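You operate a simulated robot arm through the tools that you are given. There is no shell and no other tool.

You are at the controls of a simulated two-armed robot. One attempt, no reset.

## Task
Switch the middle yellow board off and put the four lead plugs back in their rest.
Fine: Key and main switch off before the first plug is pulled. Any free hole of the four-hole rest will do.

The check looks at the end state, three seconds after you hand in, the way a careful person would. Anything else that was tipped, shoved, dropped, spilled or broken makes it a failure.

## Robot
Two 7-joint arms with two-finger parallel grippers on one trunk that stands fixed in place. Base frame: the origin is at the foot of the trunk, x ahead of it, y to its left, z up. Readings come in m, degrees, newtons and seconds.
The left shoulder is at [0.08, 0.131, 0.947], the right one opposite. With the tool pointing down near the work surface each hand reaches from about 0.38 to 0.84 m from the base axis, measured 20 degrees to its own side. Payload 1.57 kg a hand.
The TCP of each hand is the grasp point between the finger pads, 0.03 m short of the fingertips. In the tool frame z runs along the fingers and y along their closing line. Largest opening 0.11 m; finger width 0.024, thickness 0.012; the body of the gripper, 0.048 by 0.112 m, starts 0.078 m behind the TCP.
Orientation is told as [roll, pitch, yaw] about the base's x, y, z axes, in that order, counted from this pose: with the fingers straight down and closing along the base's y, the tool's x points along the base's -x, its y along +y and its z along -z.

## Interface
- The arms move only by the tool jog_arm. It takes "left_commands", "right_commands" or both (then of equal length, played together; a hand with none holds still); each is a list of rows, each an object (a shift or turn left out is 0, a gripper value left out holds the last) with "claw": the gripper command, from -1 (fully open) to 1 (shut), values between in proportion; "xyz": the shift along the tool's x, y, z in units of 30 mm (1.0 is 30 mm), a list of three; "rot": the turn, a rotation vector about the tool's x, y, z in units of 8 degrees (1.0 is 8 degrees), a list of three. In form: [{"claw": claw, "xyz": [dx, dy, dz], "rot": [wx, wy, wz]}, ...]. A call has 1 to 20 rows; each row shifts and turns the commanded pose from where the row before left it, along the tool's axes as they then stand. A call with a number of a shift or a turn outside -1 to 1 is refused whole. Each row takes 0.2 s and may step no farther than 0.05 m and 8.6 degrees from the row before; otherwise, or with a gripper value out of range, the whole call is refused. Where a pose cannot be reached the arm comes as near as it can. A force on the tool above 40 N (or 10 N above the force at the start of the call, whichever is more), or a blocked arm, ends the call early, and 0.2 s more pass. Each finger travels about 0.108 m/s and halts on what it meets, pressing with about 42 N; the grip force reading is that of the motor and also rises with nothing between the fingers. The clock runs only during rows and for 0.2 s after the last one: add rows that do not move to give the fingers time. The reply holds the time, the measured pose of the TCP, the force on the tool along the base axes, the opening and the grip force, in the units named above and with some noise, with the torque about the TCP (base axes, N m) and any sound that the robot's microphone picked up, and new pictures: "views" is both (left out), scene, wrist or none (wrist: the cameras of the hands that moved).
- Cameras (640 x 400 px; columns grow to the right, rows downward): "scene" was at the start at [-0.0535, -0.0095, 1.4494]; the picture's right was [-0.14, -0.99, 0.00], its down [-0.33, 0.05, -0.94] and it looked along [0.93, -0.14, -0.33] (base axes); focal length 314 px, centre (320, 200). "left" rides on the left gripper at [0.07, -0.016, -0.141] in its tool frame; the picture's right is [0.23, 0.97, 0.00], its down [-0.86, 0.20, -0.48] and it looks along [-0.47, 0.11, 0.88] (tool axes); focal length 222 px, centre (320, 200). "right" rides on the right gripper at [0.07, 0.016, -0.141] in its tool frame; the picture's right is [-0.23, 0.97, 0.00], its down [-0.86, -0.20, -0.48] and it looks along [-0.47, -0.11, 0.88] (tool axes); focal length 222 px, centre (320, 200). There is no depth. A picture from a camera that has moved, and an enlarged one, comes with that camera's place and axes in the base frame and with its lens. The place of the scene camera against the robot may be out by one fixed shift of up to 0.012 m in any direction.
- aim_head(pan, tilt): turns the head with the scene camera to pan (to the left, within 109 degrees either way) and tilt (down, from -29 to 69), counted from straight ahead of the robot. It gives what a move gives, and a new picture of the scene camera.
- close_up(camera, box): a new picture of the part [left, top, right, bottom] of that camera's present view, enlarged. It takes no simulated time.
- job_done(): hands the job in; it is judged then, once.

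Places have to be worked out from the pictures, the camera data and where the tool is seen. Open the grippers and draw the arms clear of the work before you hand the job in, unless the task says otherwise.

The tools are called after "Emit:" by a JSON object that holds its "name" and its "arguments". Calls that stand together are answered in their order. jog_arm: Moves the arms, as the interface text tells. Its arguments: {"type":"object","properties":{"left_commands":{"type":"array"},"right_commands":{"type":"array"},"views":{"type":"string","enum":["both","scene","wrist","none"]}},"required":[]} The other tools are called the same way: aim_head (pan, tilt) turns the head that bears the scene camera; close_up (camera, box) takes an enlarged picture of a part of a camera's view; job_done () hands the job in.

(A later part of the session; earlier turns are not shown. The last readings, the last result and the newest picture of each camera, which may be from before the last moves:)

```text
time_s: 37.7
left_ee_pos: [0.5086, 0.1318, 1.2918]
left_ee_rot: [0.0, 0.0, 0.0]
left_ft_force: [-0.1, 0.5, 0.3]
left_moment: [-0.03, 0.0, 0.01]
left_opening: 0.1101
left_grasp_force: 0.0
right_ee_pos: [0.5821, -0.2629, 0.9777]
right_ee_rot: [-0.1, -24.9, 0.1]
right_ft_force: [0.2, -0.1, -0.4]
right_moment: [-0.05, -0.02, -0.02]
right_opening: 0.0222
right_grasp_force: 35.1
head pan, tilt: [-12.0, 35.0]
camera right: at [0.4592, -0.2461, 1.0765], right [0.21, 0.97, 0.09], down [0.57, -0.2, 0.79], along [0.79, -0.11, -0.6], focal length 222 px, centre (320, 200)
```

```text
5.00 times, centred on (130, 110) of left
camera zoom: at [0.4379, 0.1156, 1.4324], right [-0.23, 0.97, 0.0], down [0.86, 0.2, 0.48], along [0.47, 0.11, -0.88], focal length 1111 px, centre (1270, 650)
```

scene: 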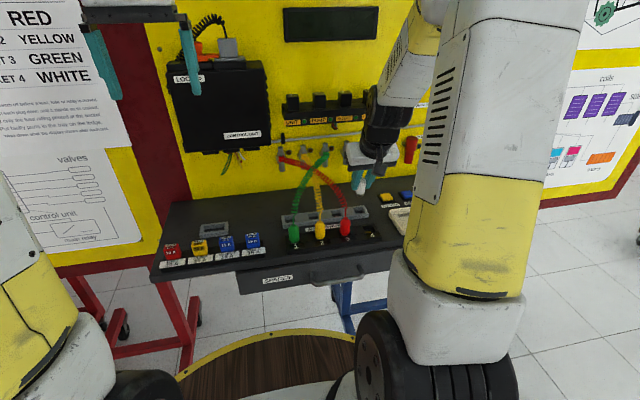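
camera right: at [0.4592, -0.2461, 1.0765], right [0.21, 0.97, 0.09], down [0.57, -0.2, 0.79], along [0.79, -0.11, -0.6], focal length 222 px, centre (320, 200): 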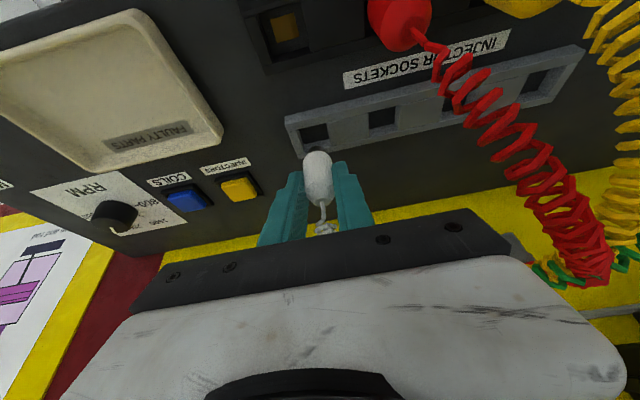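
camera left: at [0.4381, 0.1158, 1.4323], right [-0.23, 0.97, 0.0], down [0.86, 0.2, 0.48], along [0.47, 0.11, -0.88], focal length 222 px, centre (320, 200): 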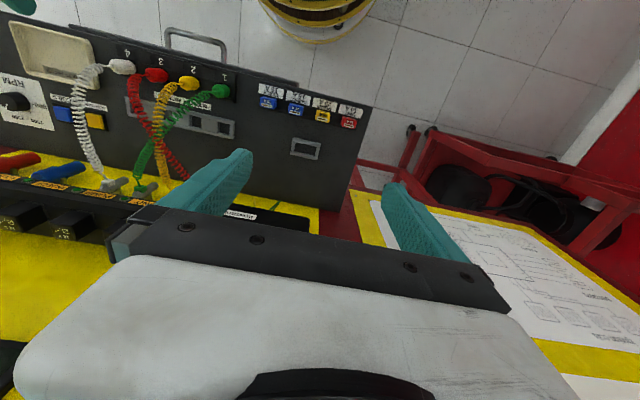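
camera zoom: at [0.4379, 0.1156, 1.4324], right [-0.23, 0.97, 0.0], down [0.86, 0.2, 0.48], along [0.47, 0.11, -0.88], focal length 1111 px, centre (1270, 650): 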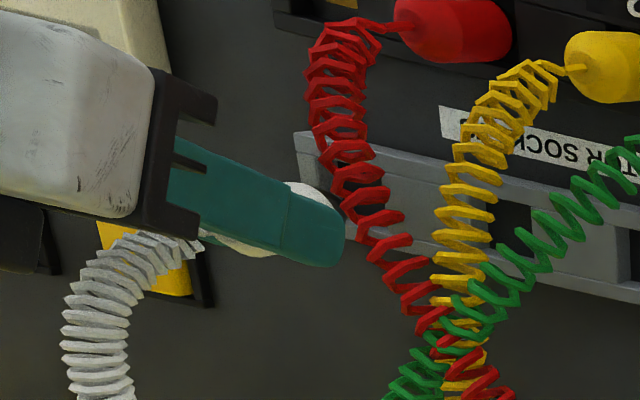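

From both views the plug is about 4 mm too far forward, so I'll shift it back by that and lower it until the tip is about level with the rest's top.

Emit:
{"name": "jog_arm", "arguments": {"right_commands": [{"xyz": [0.121, 0, -0.056]}, {"xyz": [0.0704, 0, 0.151]}, {"xyz": [0.0704, 0, 0.151]}, {}], "views": "none"}}

Emit:
{"name": "close_up", "arguments": {"camera": "right", "box": [260, 90, 390, 190]}}

Emit:
{"name": "close_up", "arguments": {"camera": "scene", "box": [335, 180, 395, 230]}}

```text
time_s: 38.7
left_ee_pos: [0.5069, 0.1314, 1.2913]
left_ee_rot: [-0.1, 0.0, -0.1]
left_ft_force: [-0.3, -0.1, -0.5]
left_moment: [0.0, 0.02, 0.02]
left_opening: 0.1098
left_grasp_force: 0.1
right_ee_pos: [0.5788, -0.2622, 0.9679]
right_ee_rot: [-0.1, -24.9, 0.0]
right_ft_force: [0.5, 0.3, -0.9]
right_moment: [0.01, -0.02, -0.02]
right_opening: 0.0221
right_grasp_force: 34.8
head pan, tilt: [-12.0, 35.0]
```

```text
4.00 times, centred on (325, 140) of right
camera zoom: at [0.4551, -0.2464, 1.0667], right [0.21, 0.97, 0.09], down [0.57, -0.2, 0.8], along [0.79, -0.11, -0.6], focal length 888 px, centre (300, 440)
```

zoom: 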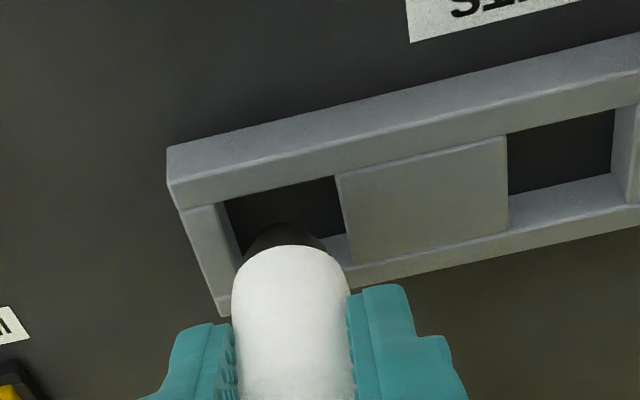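

```text
8.00 times, centred on (365, 205) of scene
camera zoom: at [-0.0595, -0.0142, 1.4246], right [-0.21, -0.98, 0.0], down [-0.56, 0.12, -0.82], along [0.8, -0.17, -0.57], focal length 2516 px, centre (-40, 160)
```

zoom: 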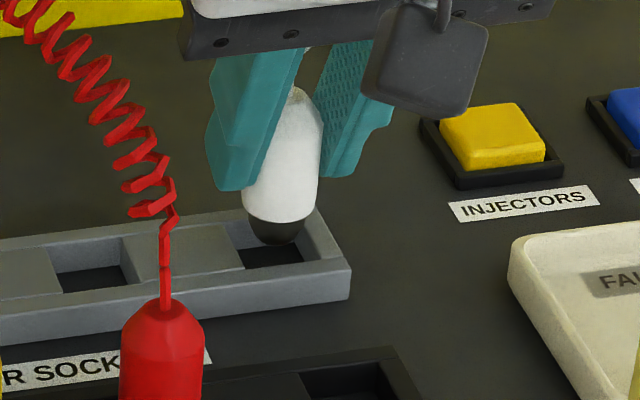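

The tip is now within about 1 mm of the hole centre both ways. I'll lower it gently another 15 mm into the hole, watching the forces.

Emit:
{"name": "jog_arm", "arguments": {"right_commands": [{"xyz": [0.042, 0, 0.091]}, {"xyz": [0.042, 0, 0.091]}, {"xyz": [0.042, 0, 0.091]}, {"xyz": [0.042, 0, 0.091]}, {"xyz": [0.042, 0, 0.091]}, {}], "views": "none"}}

Emit:
{"name": "close_up", "arguments": {"camera": "right", "box": [260, 90, 390, 190]}}

Emit:
{"name": "close_up", "arguments": {"camera": "scene", "box": [335, 180, 395, 230]}}

```text
time_s: 40.1
left_ee_pos: [0.5089, 0.1305, 1.2914]
left_ee_rot: [0.0, 0.0, 0.1]
left_ft_force: [0.0, 0.7, -0.1]
left_moment: [-0.04, 0.01, 0.05]
left_opening: 0.11
left_grasp_force: 0.1
right_ee_pos: [0.5784, -0.2632, 0.9529]
right_ee_rot: [-0.1, -25.0, -0.1]
right_ft_force: [-0.1, 0.2, -0.5]
right_moment: [-0.01, 0.02, 0.0]
right_opening: 0.0224
right_grasp_force: 34.9
head pan, tilt: [-12.0, 35.0]
```

```text
4.00 times, centred on (325, 140) of right
camera zoom: at [0.4553, -0.2464, 1.0518], right [0.21, 0.97, 0.09], down [0.57, -0.2, 0.8], along [0.79, -0.11, -0.6], focal length 888 px, centre (300, 440)
```

zoom: 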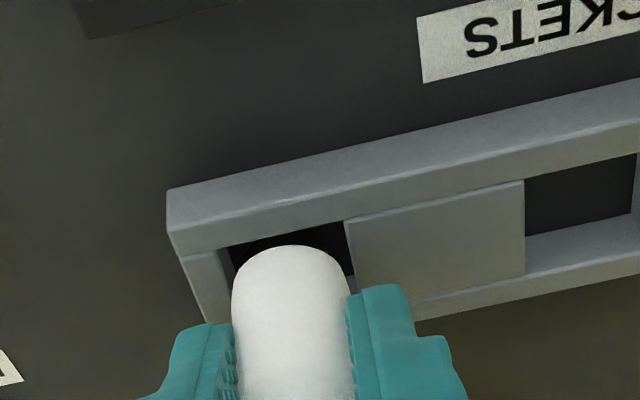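

```text
8.00 times, centred on (365, 205) of scene
camera zoom: at [-0.0595, -0.0142, 1.4246], right [-0.21, -0.98, 0.0], down [-0.56, 0.12, -0.82], along [0.8, -0.17, -0.57], focal length 2516 px, centre (-40, 160)
```

zoom: 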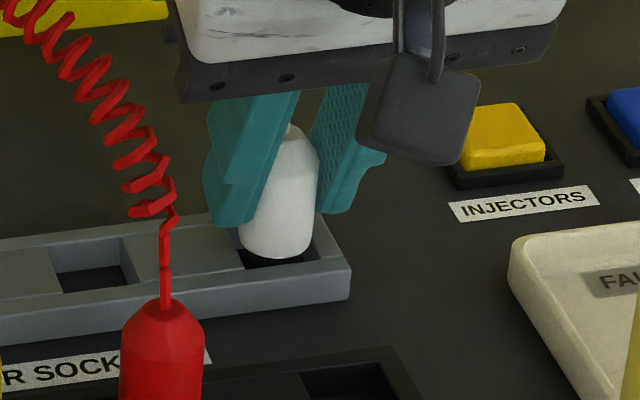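

The contact tip is inside the hole with no contact force, and the body is about 1 mm forward of centre. I'll nudge back 1 mm and lower 5 mm more in small steps.

Emit:
{"name": "jog_arm", "arguments": {"right_commands": [{"xyz": [0.03, 0, -0.014]}, {"xyz": [0.028, 0, 0.06]}, {"xyz": [0.028, 0, 0.06]}, {"xyz": [0.014, 0, 0.03]}, {}], "views": "none"}}

Emit:
{"name": "close_up", "arguments": {"camera": "right", "box": [260, 90, 390, 190]}}

Emit:
{"name": "close_up", "arguments": {"camera": "scene", "box": [335, 180, 395, 230]}}

```text
time_s: 41.3
left_ee_pos: [0.5071, 0.1317, 1.2922]
left_ee_rot: [0.0, 0.1, 0.0]
left_ft_force: [0.1, 0.4, -0.5]
left_moment: [0.01, 0.02, 0.02]
left_opening: 0.11
left_grasp_force: 0.0
right_ee_pos: [0.5782, -0.2624, 0.95]
right_ee_rot: [-0.3, -25.3, 0.1]
right_ft_force: [1.1, -0.2, 30.8]
right_moment: [0.02, -0.31, -0.03]
right_opening: 0.0222
right_grasp_force: 35.1
head pan, tilt: [-12.0, 35.0]
```

```text
4.00 times, centred on (325, 140) of right
camera zoom: at [0.4552, -0.2463, 1.0479], right [0.21, 0.97, 0.09], down [0.57, -0.2, 0.8], along [0.8, -0.11, -0.59], focal length 888 px, centre (300, 440)
```

zoom: 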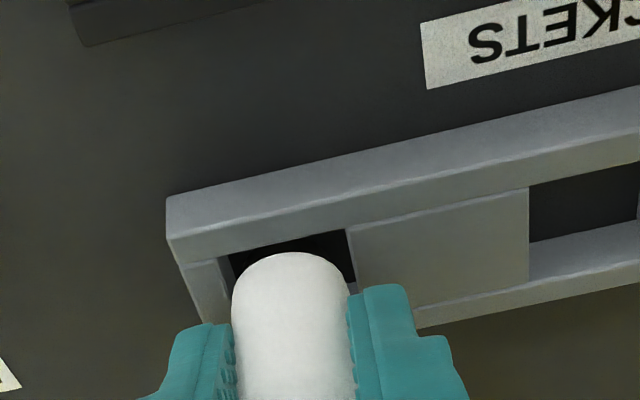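

```text
8.00 times, centred on (365, 205) of scene
camera zoom: at [-0.0603, -0.0138, 1.4246], right [-0.21, -0.98, 0.0], down [-0.56, 0.12, -0.82], along [0.8, -0.17, -0.57], focal length 2516 px, centre (-40, 160)
```

zoom: 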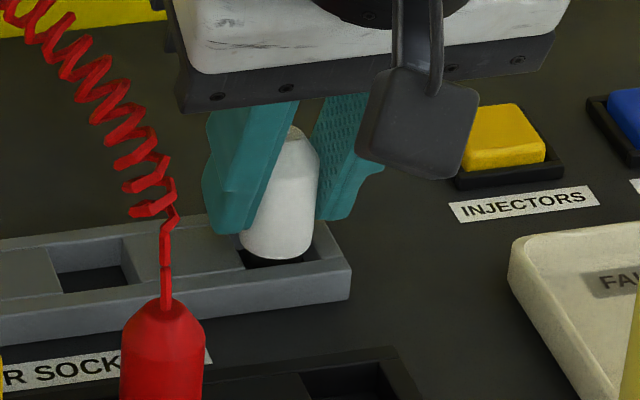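

The plug has bottomed: its tip stands on the rest floor, with 31 N upward and the fingers starting to slide on it. I'll ease the pressure off, open the fingers gently, and check that it stands.

Emit:
{"name": "jog_arm", "arguments": {"right_commands": [{"xyz": [-0.028, 0, -0.06]}, {"claw": 0.55}, {"claw": 0.45}, {"claw": 0.3}, {"claw": 0.2}, {}], "views": "none"}}

Emit:
{"name": "close_up", "arguments": {"camera": "right", "box": [260, 90, 390, 190]}}

Emit:
{"name": "close_up", "arguments": {"camera": "scene", "box": [335, 180, 395, 230]}}

```text
time_s: 42.7
left_ee_pos: [0.5075, 0.1315, 1.2909]
left_ee_rot: [0.1, 0.1, 0.0]
left_ft_force: [0.2, -0.1, -0.6]
left_moment: [0.0, -0.01, 0.01]
left_opening: 0.1103
left_grasp_force: 0.0
right_ee_pos: [0.5781, -0.2633, 0.9494]
right_ee_rot: [-0.2, -25.0, -0.1]
right_ft_force: [0.5, 1.4, 1.2]
right_moment: [0.0, 0.0, -0.06]
right_opening: 0.0443
right_grasp_force: 0.0
head pan, tilt: [-12.0, 35.0]
```

```text
4.00 times, centred on (325, 140) of right
camera zoom: at [0.4543, -0.2465, 1.0488], right [0.21, 0.97, 0.09], down [0.57, -0.2, 0.8], along [0.79, -0.11, -0.6], focal length 888 px, centre (300, 440)
```

zoom: 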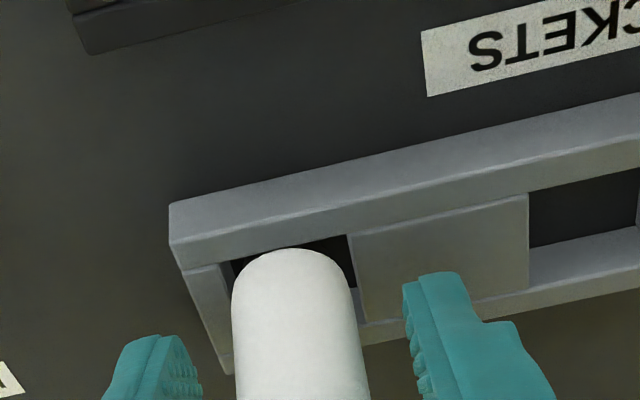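

```text
8.00 times, centred on (365, 205) of scene
camera zoom: at [-0.0595, -0.0142, 1.4246], right [-0.21, -0.98, 0.0], down [-0.56, 0.12, -0.82], along [0.8, -0.17, -0.57], focal length 2516 px, centre (-40, 160)
```

zoom: 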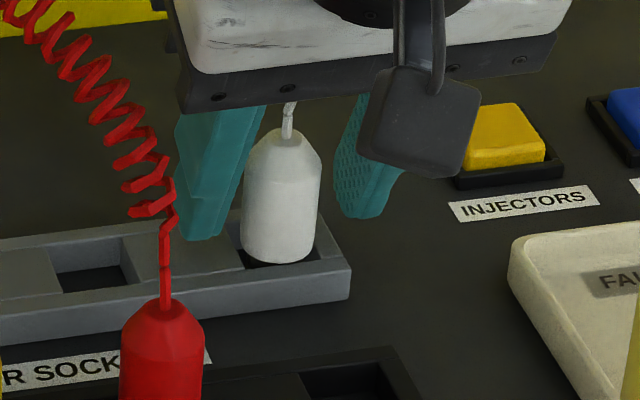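

The white plug stands upright in hole 4. I'll withdraw the hand back along its axis and look at the result.

Emit:
{"name": "jog_arm", "arguments": {"right_commands": [{"claw": 0.15, "xyz": [0, 0, -0.4]}, {"xyz": [0, 0, -0.7]}, {"xyz": [0, 0, -0.8]}, {"xyz": [0, 0, -0.8]}, {"xyz": [0.3, 0, -0.8]}], "views": "both"}}

Emit:
{"name": "close_up", "arguments": {"camera": "right", "box": [240, 60, 400, 190]}}

Emit:
{"name": "close_up", "arguments": {"camera": "scene", "box": [325, 170, 405, 230]}}

```text
time_s: 43.9
left_ee_pos: [0.5081, 0.131, 1.2917]
left_ee_rot: [0.0, 0.1, 0.0]
left_ft_force: [0.3, -0.6, -0.6]
left_moment: [0.07, 0.01, -0.03]
left_opening: 0.1102
left_grasp_force: 0.0
right_ee_pos: [0.5255, -0.261, 1.0422]
right_ee_rot: [-0.2, -25.0, 0.1]
right_ft_force: [-0.6, -0.9, -0.6]
right_moment: [0.03, -0.01, -0.01]
right_opening: 0.0468
right_grasp_force: 0.1
head pan, tilt: [-12.0, 35.0]
camera right: at [0.4024, -0.2456, 1.1408], right [0.21, 0.97, 0.09], down [0.57, -0.2, 0.8], along [0.79, -0.11, -0.6], focal length 222 px, centre (320, 200)
```

scene: 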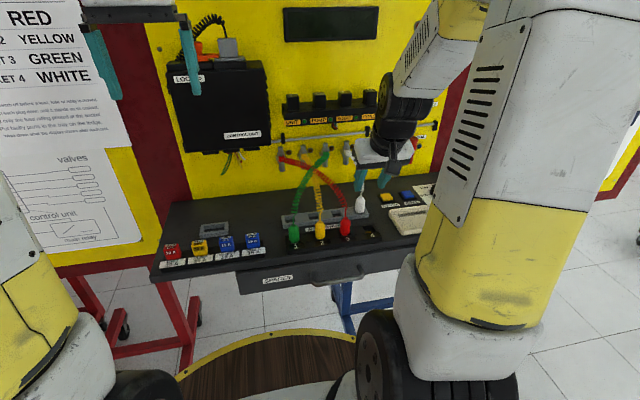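
right: 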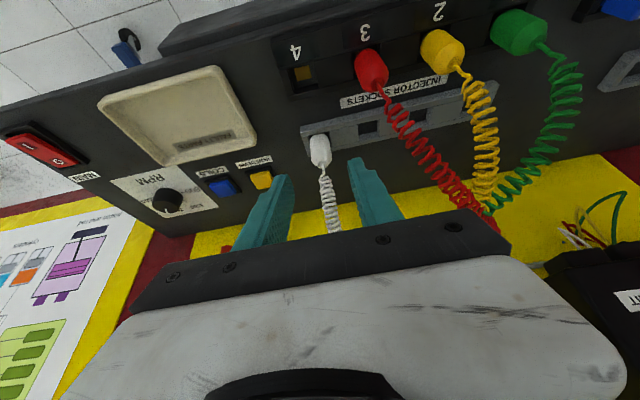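

```text
3.08 times, centred on (320, 125) of right
camera zoom: at [0.4024, -0.2456, 1.1408], right [0.21, 0.97, 0.09], down [0.57, -0.2, 0.8], along [0.79, -0.11, -0.6], focal length 684 px, centre (320, 431)
```

zoom: 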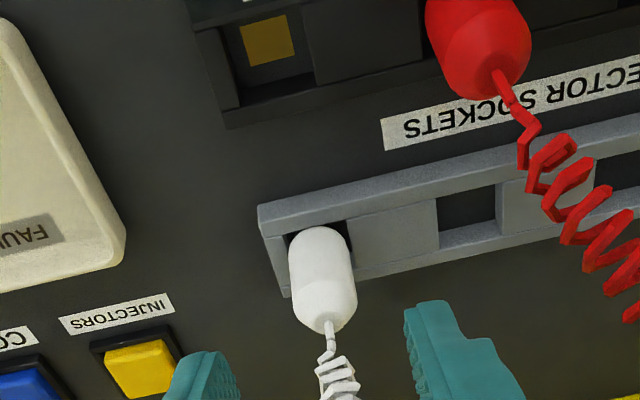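

```text
6.67 times, centred on (365, 200) of scene
camera zoom: at [-0.0592, -0.0143, 1.4246], right [-0.21, -0.98, 0.0], down [-0.56, 0.12, -0.82], along [0.8, -0.17, -0.57], focal length 2096 px, centre (20, 200)
```

zoom: 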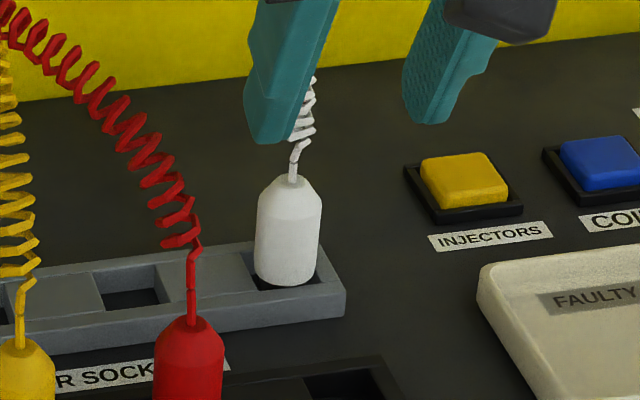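

White is seated upright in the rest at x≈0.583. Next is the red plug at about (0.503, −0.2015): I'll back away, shift sideways and line up for it.

Emit:
{"name": "jog_arm", "arguments": {"right_commands": [{"xyz": [0.659, 0, -0.307]}, {"xyz": [0.659, 0, -0.307]}, {"xyz": [0.659, 0, -0.307]}, {"xyz": [0.04, 0.661, 0.08]}, {"xyz": [0.04, 0.661, 0.08]}, {"xyz": [0.04, 0.661, 0.08]}, {}], "views": "wrist"}}

Emit:
{"name": "close_up", "arguments": {"camera": "right", "box": [240, 80, 400, 200]}}

Emit:
{"name": "close_up", "arguments": {"camera": "scene", "box": [280, 170, 420, 260]}}

```text
time_s: 45.5
left_ee_pos: [0.5072, 0.1321, 1.2908]
left_ee_rot: [0.0, 0.0, 0.0]
left_ft_force: [-0.5, -0.7, -0.7]
left_moment: [-0.01, 0.02, 0.02]
left_opening: 0.1097
left_grasp_force: 0.0
right_ee_pos: [0.4586, -0.2034, 1.0327]
right_ee_rot: [-0.1, -25.0, 0.1]
right_ft_force: [-0.3, -0.2, -0.2]
right_moment: [0.0, 0.01, 0.03]
right_opening: 0.0468
right_grasp_force: 0.1
head pan, tilt: [-12.0, 35.0]
camera right: at [0.3361, -0.1868, 1.1317], right [0.21, 0.97, 0.09], down [0.57, -0.2, 0.8], along [0.79, -0.11, -0.6], focal length 222 px, centre (320, 200)
```

right: 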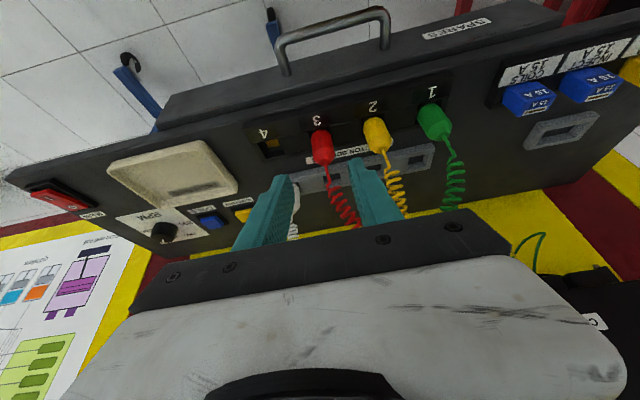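

```text
3.33 times, centred on (320, 140) of right
camera zoom: at [0.3361, -0.1868, 1.1317], right [0.21, 0.97, 0.09], down [0.57, -0.2, 0.8], along [0.79, -0.11, -0.6], focal length 740 px, centre (320, 400)
```

zoom: 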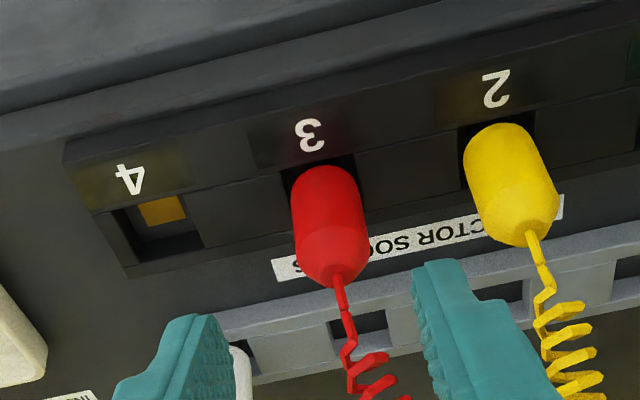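

```text
4.44 times, centred on (350, 215) of scene
camera zoom: at [-0.0596, -0.0142, 1.4246], right [-0.21, -0.98, 0.0], down [-0.56, 0.12, -0.82], along [0.8, -0.17, -0.57], focal length 1398 px, centre (187, 133)
```

zoom: 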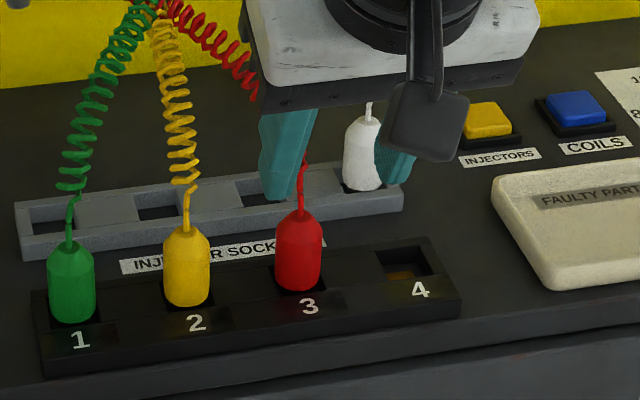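

Red sits about 2 mm left of the tool line. I'll correct that and advance to the same grip height as before, then close.

Emit:
{"name": "jog_arm", "arguments": {"right_commands": [{"xyz": [0, 0.067, 0.59]}, {"xyz": [0, 0, 0.59]}, {"xyz": [0, 0, 0.59]}, {"xyz": [0, 0, 0.59]}, {"xyz": [0, 0, 0.59]}, {}], "views": "none"}}

Emit:
{"name": "close_up", "arguments": {"camera": "right", "box": [240, 100, 400, 220]}}

Emit:
{"name": "close_up", "arguments": {"camera": "scene", "box": [280, 170, 420, 260]}}

```text
time_s: 46.9
left_ee_pos: [0.5075, 0.1314, 1.2909]
left_ee_rot: [-0.1, 0.0, 0.0]
left_ft_force: [0.4, -1.2, -0.1]
left_moment: [0.02, -0.01, 0.04]
left_opening: 0.1096
left_grasp_force: 0.0
right_ee_pos: [0.4961, -0.2018, 0.9522]
right_ee_rot: [0.0, -25.0, 0.0]
right_ft_force: [-0.3, 0.0, -0.5]
right_moment: [0.01, 0.01, 0.01]
right_opening: 0.047
right_grasp_force: 0.1
head pan, tilt: [-12.0, 35.0]
```

```text
3.33 times, centred on (320, 160) of right
camera zoom: at [0.3734, -0.1853, 1.0513], right [0.21, 0.97, 0.09], down [0.57, -0.2, 0.8], along [0.79, -0.11, -0.6], focal length 740 px, centre (320, 333)
```

zoom: 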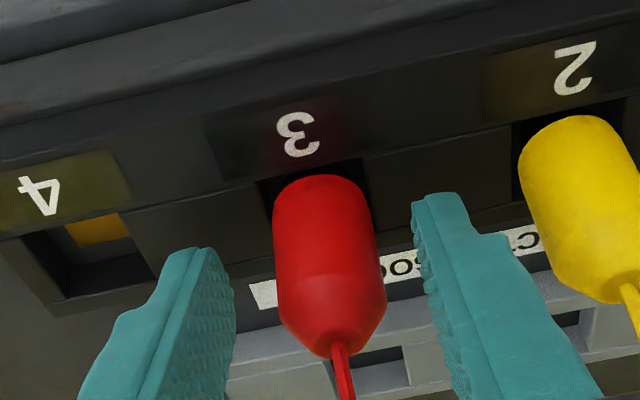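

```text
4.44 times, centred on (350, 215) of scene
camera zoom: at [-0.0595, -0.0142, 1.4246], right [-0.21, -0.98, 0.0], down [-0.56, 0.12, -0.82], along [0.8, -0.17, -0.57], focal length 1398 px, centre (187, 133)
```

zoom: 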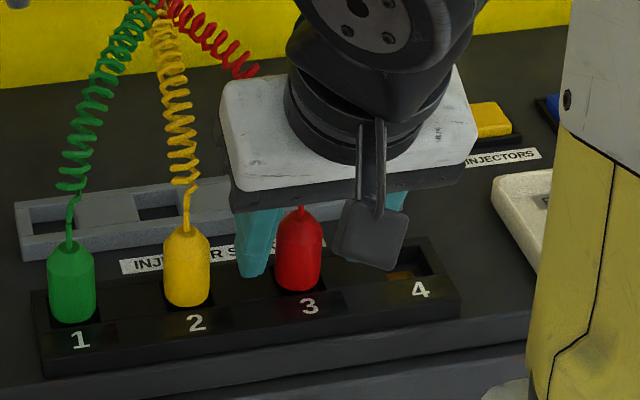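

Red sits between the fingers, with a 1 mm trim still to do. I'll close on it.

Emit:
{"name": "jog_arm", "arguments": {"right_commands": [{"xyz": [0, 0.035, 0]}, {"claw": 0.5}, {"claw": 1.0}, {"claw": 1.0}, {"claw": 1.0}], "views": "none"}}

Emit:
{"name": "close_up", "arguments": {"camera": "right", "box": [240, 100, 400, 220]}}

```text
time_s: 48.1
left_ee_pos: [0.5073, 0.1317, 1.2905]
left_ee_rot: [-0.1, 0.0, 0.0]
left_ft_force: [-0.5, 0.4, -0.5]
left_moment: [0.01, 0.0, -0.02]
left_opening: 0.1098
left_grasp_force: 0.0
right_ee_pos: [0.4966, -0.2006, 0.9527]
right_ee_rot: [0.0, -25.0, 0.1]
right_ft_force: [0.3, 0.8, 0.9]
right_moment: [0.03, 0.0, 0.0]
right_opening: 0.0219
right_grasp_force: 34.7
head pan, tilt: [-12.0, 35.0]
```

```text
3.33 times, centred on (320, 160) of right
camera zoom: at [0.3734, -0.184, 1.0516], right [0.21, 0.97, 0.09], down [0.57, -0.2, 0.8], along [0.79, -0.11, -0.6], focal length 740 px, centre (320, 333)
```

zoom: 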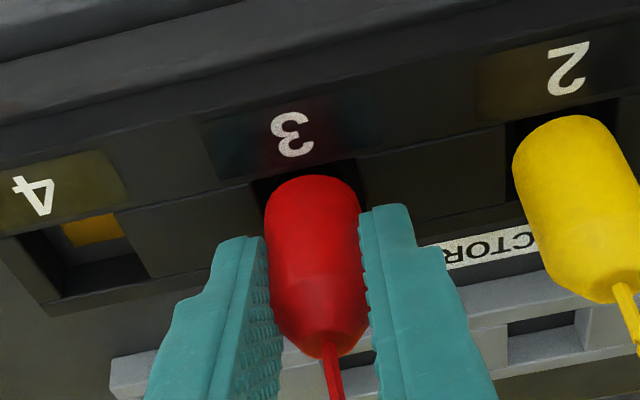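

Red is gripped (21.9 mm, 35 N). I'll lift it 55 mm, carry it 81 mm forward and lower to just above hole 3.

Emit:
{"name": "jog_arm", "arguments": {"right_commands": [{"xyz": [-0.155, 0, -0.332]}, {"xyz": [-0.155, 0, -0.332]}, {"xyz": [-0.155, 0, -0.332]}, {"xyz": [-0.155, 0, -0.332]}, {"xyz": [-0.155, 0, -0.332]}, {"xyz": [-0.489, 0, 0.228]}, {"xyz": [-0.489, 0, 0.228]}, {"xyz": [-0.489, 0, 0.228]}, {"xyz": [-0.489, 0, 0.228]}, {"xyz": [-0.489, 0, 0.228]}, {"xyz": [0.188, 0, 0.403]}, {"xyz": [0.188, 0, 0.403]}, {"xyz": [0.188, 0, 0.403]}, {}], "views": "wrist"}}

Emit:
{"name": "close_up", "arguments": {"camera": "right", "box": [260, 90, 390, 190]}}

Emit:
{"name": "close_up", "arguments": {"camera": "scene", "box": [315, 180, 375, 230]}}

```text
time_s: 51.1
left_ee_pos: [0.5072, 0.132, 1.2909]
left_ee_rot: [0.0, -0.1, 0.0]
left_ft_force: [0.5, -0.5, 0.5]
left_moment: [0.02, 0.02, 0.04]
left_opening: 0.1099
left_grasp_force: 0.1
right_ee_pos: [0.5772, -0.1992, 0.9681]
right_ee_rot: [-0.1, -25.1, 0.0]
right_ft_force: [-0.3, -0.5, -0.6]
right_moment: [0.02, -0.02, 0.0]
right_opening: 0.0222
right_grasp_force: 34.7
head pan, tilt: [-12.0, 35.0]
camera right: at [0.4547, -0.1833, 1.0674], right [0.21, 0.97, 0.09], down [0.57, -0.2, 0.8], along [0.79, -0.11, -0.6], focal length 222 px, centre (320, 200)
```

right: 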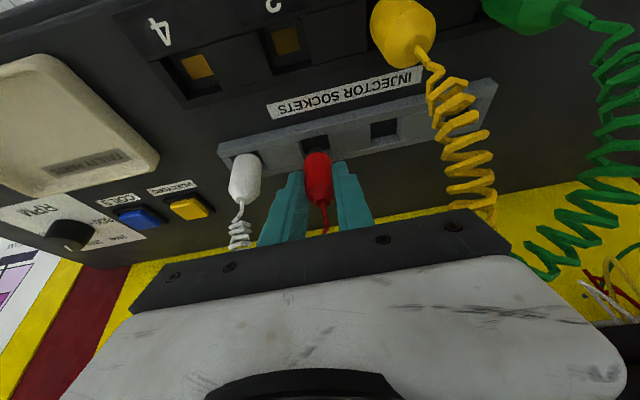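

```text
4.00 times, centred on (325, 140) of right
camera zoom: at [0.4547, -0.1833, 1.0674], right [0.21, 0.97, 0.09], down [0.57, -0.2, 0.8], along [0.79, -0.11, -0.6], focal length 888 px, centre (300, 440)
```

zoom: 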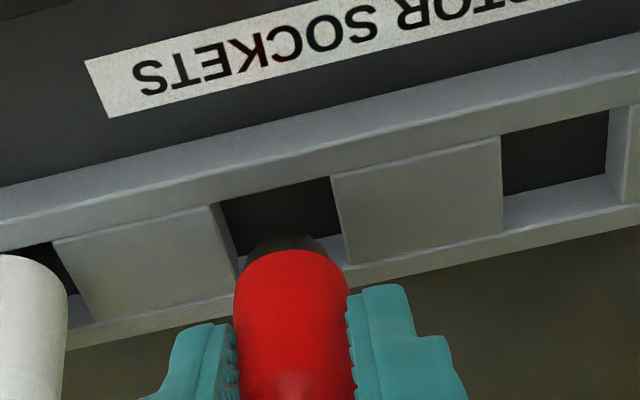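

```text
8.00 times, centred on (345, 205) of scene
camera zoom: at [-0.0595, -0.0142, 1.4246], right [-0.21, -0.98, 0.0], down [-0.56, 0.12, -0.82], along [0.8, -0.17, -0.57], focal length 2516 px, centre (120, 160)
```

zoom: 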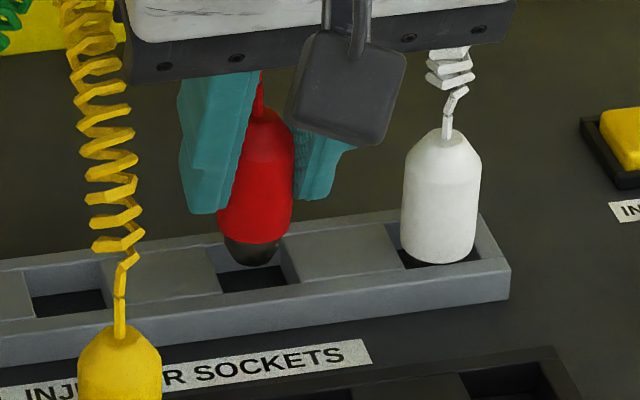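

Compared with the white plug at this stage, red is about 2.5 mm too far forward and 1 mm left of the hole centre. I'll correct that and lower 12 mm.

Emit:
{"name": "jog_arm", "arguments": {"right_commands": [{"xyz": [0.0755, -0.027, -0.0352]}, {"xyz": [0.042, 0, 0.091]}, {"xyz": [0.042, 0, 0.091]}, {"xyz": [0.042, 0, 0.091]}, {"xyz": [0.042, 0, 0.091]}, {}], "views": "none"}}

Emit:
{"name": "close_up", "arguments": {"camera": "right", "box": [260, 90, 390, 190]}}

Emit:
{"name": "close_up", "arguments": {"camera": "scene", "box": [315, 180, 375, 230]}}

```text
time_s: 52.5
left_ee_pos: [0.5073, 0.1321, 1.2924]
left_ee_rot: [-0.1, -0.1, 0.1]
left_ft_force: [-0.7, -0.3, -0.2]
left_moment: [0.01, -0.02, -0.02]
left_opening: 0.11
left_grasp_force: 0.2
right_ee_pos: [0.5759, -0.2008, 0.9565]
right_ee_rot: [-0.1, -25.0, 0.1]
right_ft_force: [0.4, 0.5, 0.1]
right_moment: [0.01, 0.01, -0.01]
right_opening: 0.0221
right_grasp_force: 34.9
head pan, tilt: [-12.0, 35.0]
```

```text
4.00 times, centred on (325, 140) of right
camera zoom: at [0.4521, -0.1846, 1.0553], right [0.21, 0.97, 0.09], down [0.57, -0.2, 0.8], along [0.79, -0.11, -0.6], focal length 888 px, centre (300, 440)
```

zoom: 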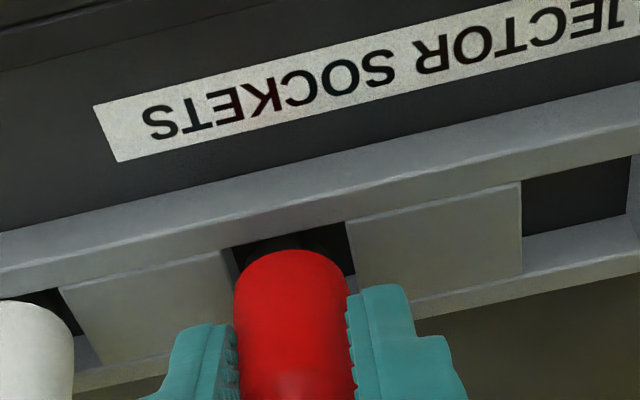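

```text
8.00 times, centred on (345, 205) of scene
camera zoom: at [-0.0595, -0.0142, 1.4246], right [-0.21, -0.98, 0.0], down [-0.56, 0.12, -0.82], along [0.8, -0.17, -0.57], focal length 2516 px, centre (120, 160)
```

zoom: 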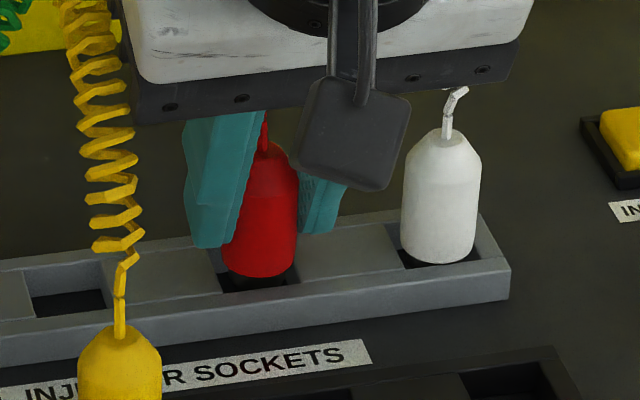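

The red tip is in the hole with even margins. I'll lower the last few millimetres until the floor is felt.

Emit:
{"name": "jog_arm", "arguments": {"right_commands": [{"xyz": [0.028, 0, 0.06]}, {"xyz": [0.028, 0, 0.06]}, {"xyz": [0.014, 0, 0.03]}, {"xyz": [0.014, 0, 0.03]}, {}], "views": "none"}}

Emit:
{"name": "close_up", "arguments": {"camera": "scene", "box": [315, 180, 375, 230]}}

```text
time_s: 53.7
left_ee_pos: [0.5066, 0.1336, 1.2919]
left_ee_rot: [0.0, 0.0, 0.0]
left_ft_force: [-0.4, -0.6, -0.2]
left_moment: [0.0, 0.0, -0.01]
left_opening: 0.1098
left_grasp_force: 0.0
right_ee_pos: [0.5739, -0.1993, 0.9522]
right_ee_rot: [-0.1, -25.2, -0.1]
right_ft_force: [-4.7, -1.6, 25.7]
right_moment: [-0.05, 0.08, -0.03]
right_opening: 0.0221
right_grasp_force: 34.5
head pan, tilt: [-12.0, 35.0]
```

```text
8.00 times, centred on (345, 205) of scene
camera zoom: at [-0.0605, -0.014, 1.4246], right [-0.21, -0.98, 0.0], down [-0.56, 0.12, -0.82], along [0.8, -0.17, -0.57], focal length 2516 px, centre (120, 160)
```

zoom: 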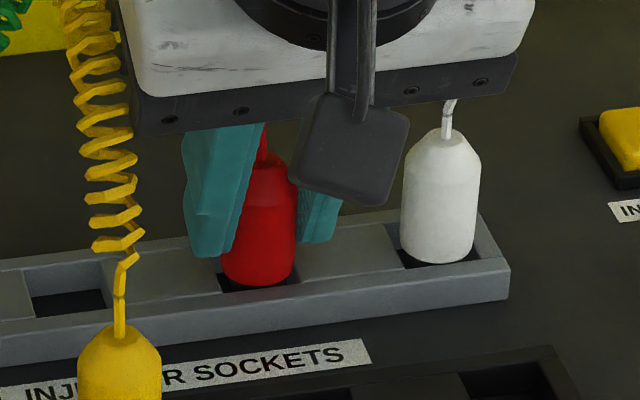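

Red has bottomed (26 N at TCP z 0.952). I'll relieve the pressure, open, and withdraw.

Emit:
{"name": "jog_arm", "arguments": {"right_commands": [{"xyz": [-0.028, 0, -0.06]}, {"claw": 0.55}, {"claw": 0.45}, {"claw": 0.3}, {"claw": 0.2}, {}], "views": "none"}}

Emit:
{"name": "close_up", "arguments": {"camera": "right", "box": [260, 90, 390, 190]}}

Emit:
{"name": "close_up", "arguments": {"camera": "scene", "box": [315, 180, 375, 230]}}

```text
time_s: 55.1
left_ee_pos: [0.5076, 0.132, 1.2912]
left_ee_rot: [0.1, 0.0, 0.0]
left_ft_force: [-0.3, 0.0, 0.2]
left_moment: [0.03, -0.02, -0.01]
left_opening: 0.1099
left_grasp_force: 0.0
right_ee_pos: [0.5756, -0.1995, 0.953]
right_ee_rot: [-0.2, -25.1, -0.1]
right_ft_force: [0.3, 0.3, -0.5]
right_moment: [0.0, -0.02, -0.03]
right_opening: 0.0441
right_grasp_force: 0.1
head pan, tilt: [-12.0, 35.0]
```

```text
4.00 times, centred on (325, 140) of right
camera zoom: at [0.4519, -0.1845, 1.0516], right [0.21, 0.97, 0.09], down [0.57, -0.2, 0.8], along [0.79, -0.11, -0.6], focal length 888 px, centre (300, 440)
```

zoom: 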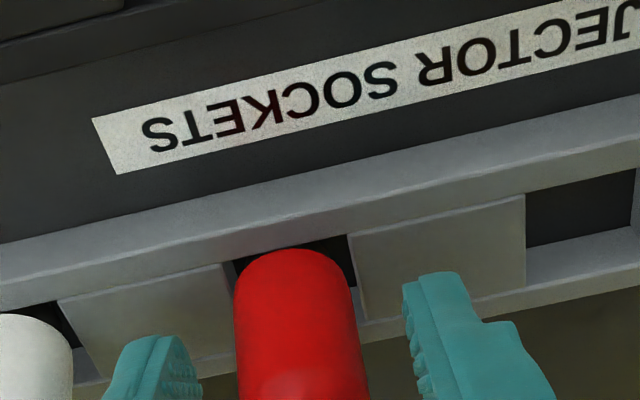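

```text
8.00 times, centred on (345, 205) of scene
camera zoom: at [-0.0595, -0.0142, 1.4246], right [-0.21, -0.98, 0.0], down [-0.56, 0.12, -0.82], along [0.8, -0.17, -0.57], focal length 2516 px, centre (120, 160)
```

zoom: 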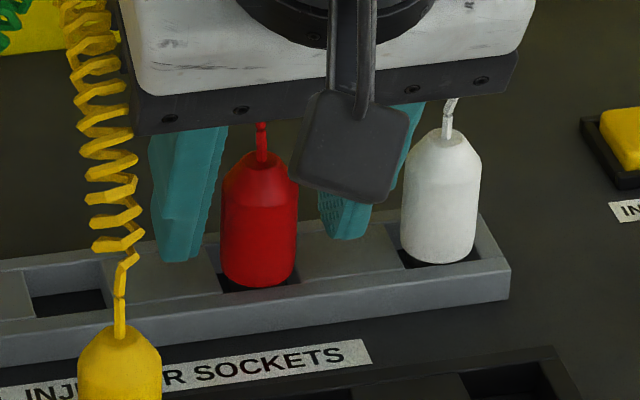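

Red stands upright beside white. I'll withdraw, back away and line up with the yellow plug at y≈−0.141.

Emit:
{"name": "jog_arm", "arguments": {"right_commands": [{"claw": 0.15, "xyz": [0, 0, -0.4]}, {"xyz": [0, 0, -0.7]}, {"xyz": [0, 0, -0.8]}, {"xyz": [0, 0, -0.8]}, {"xyz": [0.604, 0, -0.282]}, {"xyz": [0.604, 0, -0.282]}, {"xyz": [0.604, 0, -0.282]}, {"xyz": [0.604, 0, -0.282]}, {"xyz": [-0.033, 0.655, -0.07]}, {"xyz": [-0.033, 0.655, -0.07]}, {"xyz": [-0.033, 0.655, -0.07]}, {}], "views": "wrist"}}

Emit:
{"name": "close_up", "arguments": {"camera": "right", "box": [240, 80, 400, 200]}}

Emit:
{"name": "close_up", "arguments": {"camera": "scene", "box": [270, 170, 410, 260]}}

```text
time_s: 57.7
left_ee_pos: [0.5062, 0.1313, 1.2909]
left_ee_rot: [0.0, 0.0, 0.1]
left_ft_force: [0.2, -0.2, 0.1]
left_moment: [0.0, 0.04, 0.02]
left_opening: 0.1099
left_grasp_force: 0.0
right_ee_pos: [0.4614, -0.1411, 1.0337]
right_ee_rot: [-0.1, -25.0, 0.0]
right_ft_force: [0.1, 0.4, -0.1]
right_moment: [0.0, 0.0, -0.03]
right_opening: 0.0468
right_grasp_force: 0.1
head pan, tilt: [-12.0, 35.0]
camera right: at [0.3379, -0.1255, 1.132], right [0.21, 0.97, 0.09], down [0.57, -0.2, 0.79], along [0.79, -0.11, -0.6], focal length 222 px, centre (320, 200)
```

right: 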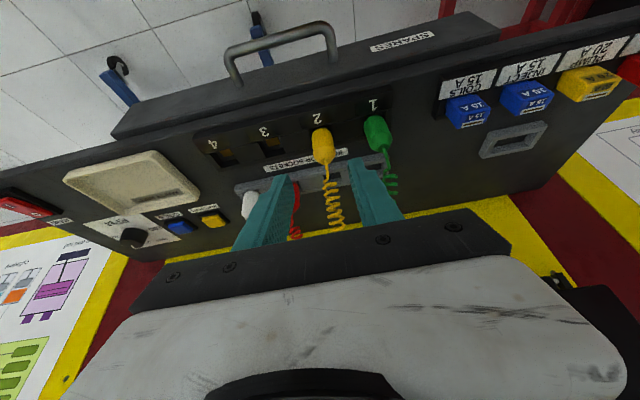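

```text
3.33 times, centred on (320, 140) of right
camera zoom: at [0.3379, -0.1255, 1.132], right [0.21, 0.97, 0.09], down [0.57, -0.2, 0.79], along [0.79, -0.11, -0.6], focal length 740 px, centre (320, 400)
```

zoom: 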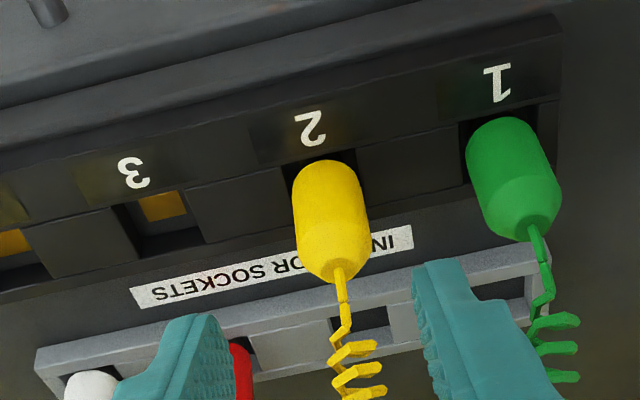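

```text
4.44 times, centred on (340, 215) of scene
camera zoom: at [-0.0596, -0.0142, 1.4246], right [-0.21, -0.98, 0.0], down [-0.56, 0.12, -0.82], along [0.8, -0.17, -0.57], focal length 1398 px, centre (231, 133)
```

zoom: 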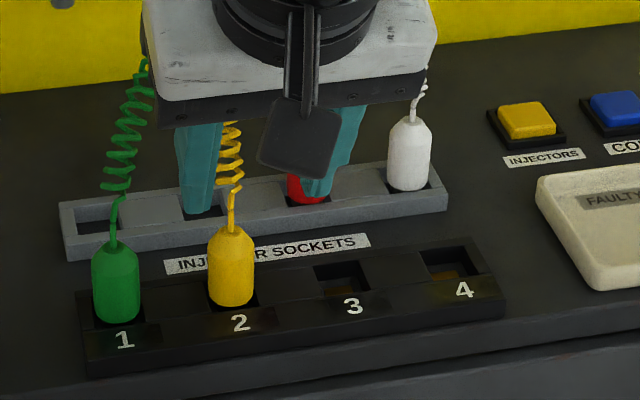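

Yellow's axis computes to (0.502, −0.138). I'll trim 2.7 mm left and 2.5 mm back, and advance to the grip height.

Emit:
{"name": "jog_arm", "arguments": {"right_commands": [{"xyz": [0.0755, 0.09, -0.035]}, {"xyz": [0, 0, 0.6]}, {"xyz": [0, 0, 0.6]}, {"xyz": [0, 0, 0.6]}, {"xyz": [0, 0, 0.6]}, {"xyz": [0, 0, 0.58]}, {}], "views": "none"}}

Emit:
{"name": "close_up", "arguments": {"camera": "right", "box": [240, 100, 400, 220]}}

Emit:
{"name": "close_up", "arguments": {"camera": "scene", "box": [270, 170, 410, 260]}}

```text
time_s: 59.3
left_ee_pos: [0.5078, 0.1314, 1.292]
left_ee_rot: [0.0, 0.0, 0.0]
left_ft_force: [-0.3, -0.6, 0.7]
left_moment: [0.01, 0.0, 0.0]
left_opening: 0.1098
left_grasp_force: 0.0
right_ee_pos: [0.4966, -0.1386, 0.9515]
right_ee_rot: [-0.1, -25.0, 0.0]
right_ft_force: [0.2, 0.1, 0.4]
right_moment: [-0.02, -0.01, 0.0]
right_opening: 0.0468
right_grasp_force: 0.1
head pan, tilt: [-12.0, 35.0]
```

```text
3.33 times, centred on (320, 160) of right
camera zoom: at [0.3728, -0.1227, 1.0502], right [0.21, 0.97, 0.09], down [0.57, -0.2, 0.79], along [0.79, -0.11, -0.6], focal length 740 px, centre (320, 333)
```

zoom: 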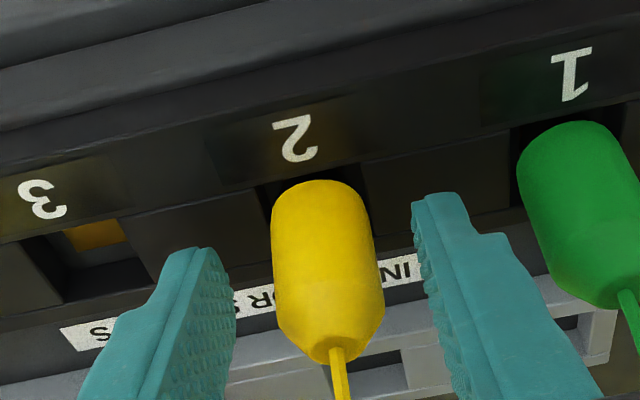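

```text
4.44 times, centred on (340, 215) of scene
camera zoom: at [-0.0595, -0.0142, 1.4246], right [-0.21, -0.98, 0.0], down [-0.56, 0.12, -0.82], along [0.8, -0.17, -0.57], focal length 1398 px, centre (231, 133)
```

zoom: 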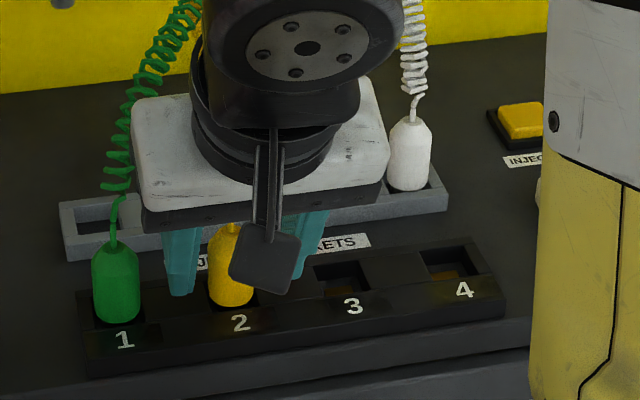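

Yellow is between the fingers. I'll make a small trim (1 mm left, 1.5 mm forward) and close.

Emit:
{"name": "jog_arm", "arguments": {"right_commands": [{"xyz": [-0.045, 0.035, 0.021]}, {"claw": 0.5}, {"claw": 1.0}, {"claw": 1.0}, {"claw": 1.0}], "views": "none"}}

Emit:
{"name": "close_up", "arguments": {"camera": "right", "box": [240, 100, 400, 220]}}

```text
time_s: 60.5
left_ee_pos: [0.5079, 0.132, 1.2918]
left_ee_rot: [0.0, 0.0, 0.0]
left_ft_force: [0.2, 0.1, 0.6]
left_moment: [0.01, 0.01, 0.0]
left_opening: 0.11
left_grasp_force: 0.0
right_ee_pos: [0.4966, -0.1374, 0.9513]
right_ee_rot: [-0.1, -25.0, 0.0]
right_ft_force: [-1.0, -0.3, 0.1]
right_moment: [0.02, -0.03, 0.01]
right_opening: 0.0221
right_grasp_force: 34.6
head pan, tilt: [-12.0, 35.0]
```

```text
3.33 times, centred on (320, 160) of right
camera zoom: at [0.3742, -0.1215, 1.0505], right [0.21, 0.97, 0.09], down [0.57, -0.2, 0.8], along [0.79, -0.11, -0.6], focal length 740 px, centre (320, 333)
```

zoom: 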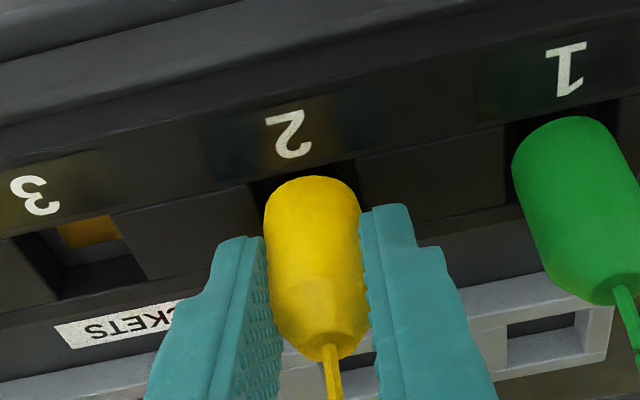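

Yellow is gripped (22.1 mm, 35 N). I'll lift 55 mm, carry it 78.5 mm forward, lower 40 mm and check over hole 2.

Emit:
{"name": "jog_arm", "arguments": {"right_commands": [{"xyz": [-0.155, 0, -0.332]}, {"xyz": [-0.155, 0, -0.332]}, {"xyz": [-0.155, 0, -0.332]}, {"xyz": [-0.155, 0, -0.332]}, {"xyz": [-0.155, 0, -0.332]}, {"xyz": [-0.474, 0, 0.221]}, {"xyz": [-0.474, 0, 0.221]}, {"xyz": [-0.474, 0, 0.221]}, {"xyz": [-0.474, 0, 0.221]}, {"xyz": [-0.474, -0.02, 0.221]}, {"xyz": [0.188, 0, 0.403]}, {"xyz": [0.188, 0, 0.403]}, {"xyz": [0.188, 0, 0.403]}, {}], "views": "wrist"}}

Emit:
{"name": "close_up", "arguments": {"camera": "right", "box": [260, 90, 390, 190]}}

Emit:
{"name": "close_up", "arguments": {"camera": "scene", "box": [295, 180, 355, 230]}}

```text
time_s: 63.5
left_ee_pos: [0.5084, 0.131, 1.2911]
left_ee_rot: [0.0, 0.0, 0.0]
left_ft_force: [-0.6, -0.3, 0.1]
left_moment: [-0.02, 0.0, 0.01]
left_opening: 0.1101
left_grasp_force: 0.2
right_ee_pos: [0.5773, -0.1379, 0.9671]
right_ee_rot: [-0.2, -25.0, 0.0]
right_ft_force: [-0.8, 0.8, -0.1]
right_moment: [0.0, 0.0, -0.02]
right_opening: 0.022
right_grasp_force: 34.6
head pan, tilt: [-12.0, 35.0]
camera right: at [0.4533, -0.1222, 1.0661], right [0.21, 0.97, 0.09], down [0.57, -0.2, 0.8], along [0.79, -0.11, -0.6], focal length 222 px, centre (320, 200)
```

right: 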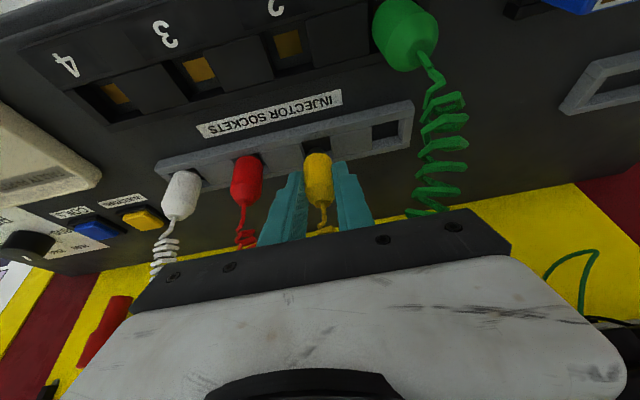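

```text
4.00 times, centred on (325, 140) of right
camera zoom: at [0.4533, -0.1222, 1.0661], right [0.21, 0.97, 0.09], down [0.57, -0.2, 0.8], along [0.79, -0.11, -0.6], focal length 888 px, centre (300, 440)
```

zoom: 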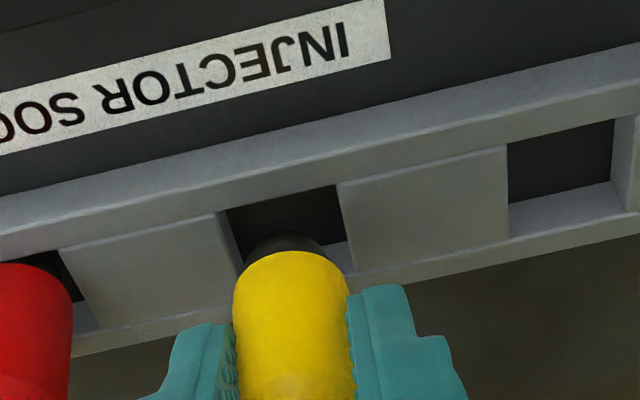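

```text
8.00 times, centred on (325, 205) of scene
camera zoom: at [-0.0595, -0.0142, 1.4246], right [-0.21, -0.98, 0.0], down [-0.56, 0.12, -0.82], along [0.8, -0.17, -0.57], focal length 2516 px, centre (280, 160)
```

zoom: 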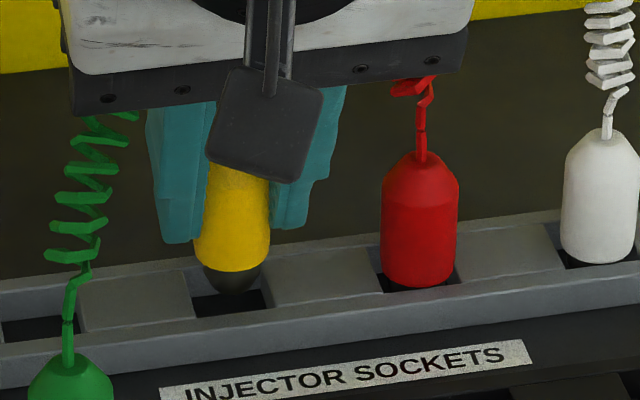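

Yellow is lined up well over hole 2. I'll lower 12 mm and check again.

Emit:
{"name": "jog_arm", "arguments": {"right_commands": [{"xyz": [0.042, 0.013, 0.091]}, {"xyz": [0.042, 0, 0.091]}, {"xyz": [0.042, 0, 0.091]}, {"xyz": [0.042, 0, 0.091]}, {}], "views": "none"}}

Emit:
{"name": "close_up", "arguments": {"camera": "right", "box": [260, 90, 390, 190]}}

Emit:
{"name": "close_up", "arguments": {"camera": "scene", "box": [295, 180, 355, 230]}}

```text
time_s: 64.7
left_ee_pos: [0.508, 0.1307, 1.2913]
left_ee_rot: [0.0, -0.1, 0.0]
left_ft_force: [0.7, 0.3, -1.1]
left_moment: [-0.01, 0.03, 0.03]
left_opening: 0.11
left_grasp_force: 0.0
right_ee_pos: [0.5761, -0.1378, 0.954]
right_ee_rot: [-0.2, -25.0, 0.0]
right_ft_force: [-0.3, -0.7, -0.9]
right_moment: [0.01, 0.02, 0.08]
right_opening: 0.022
right_grasp_force: 34.9
head pan, tilt: [-12.0, 35.0]
```

```text
4.00 times, centred on (325, 140) of right
camera zoom: at [0.453, -0.1219, 1.0538], right [0.21, 0.97, 0.09], down [0.57, -0.2, 0.8], along [0.79, -0.11, -0.6], focal length 888 px, centre (300, 440)
```

zoom: 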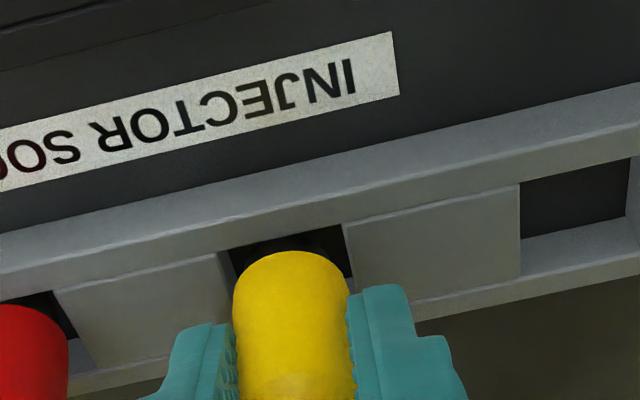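

```text
8.00 times, centred on (325, 205) of scene
camera zoom: at [-0.0595, -0.0142, 1.4246], right [-0.21, -0.98, 0.0], down [-0.56, 0.12, -0.82], along [0.8, -0.17, -0.57], focal length 2516 px, centre (280, 160)
```

zoom: 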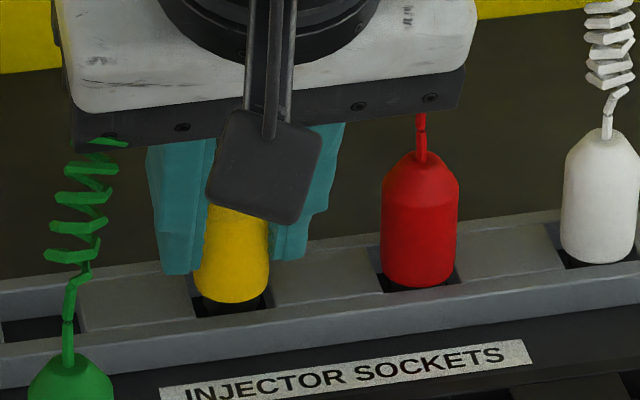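

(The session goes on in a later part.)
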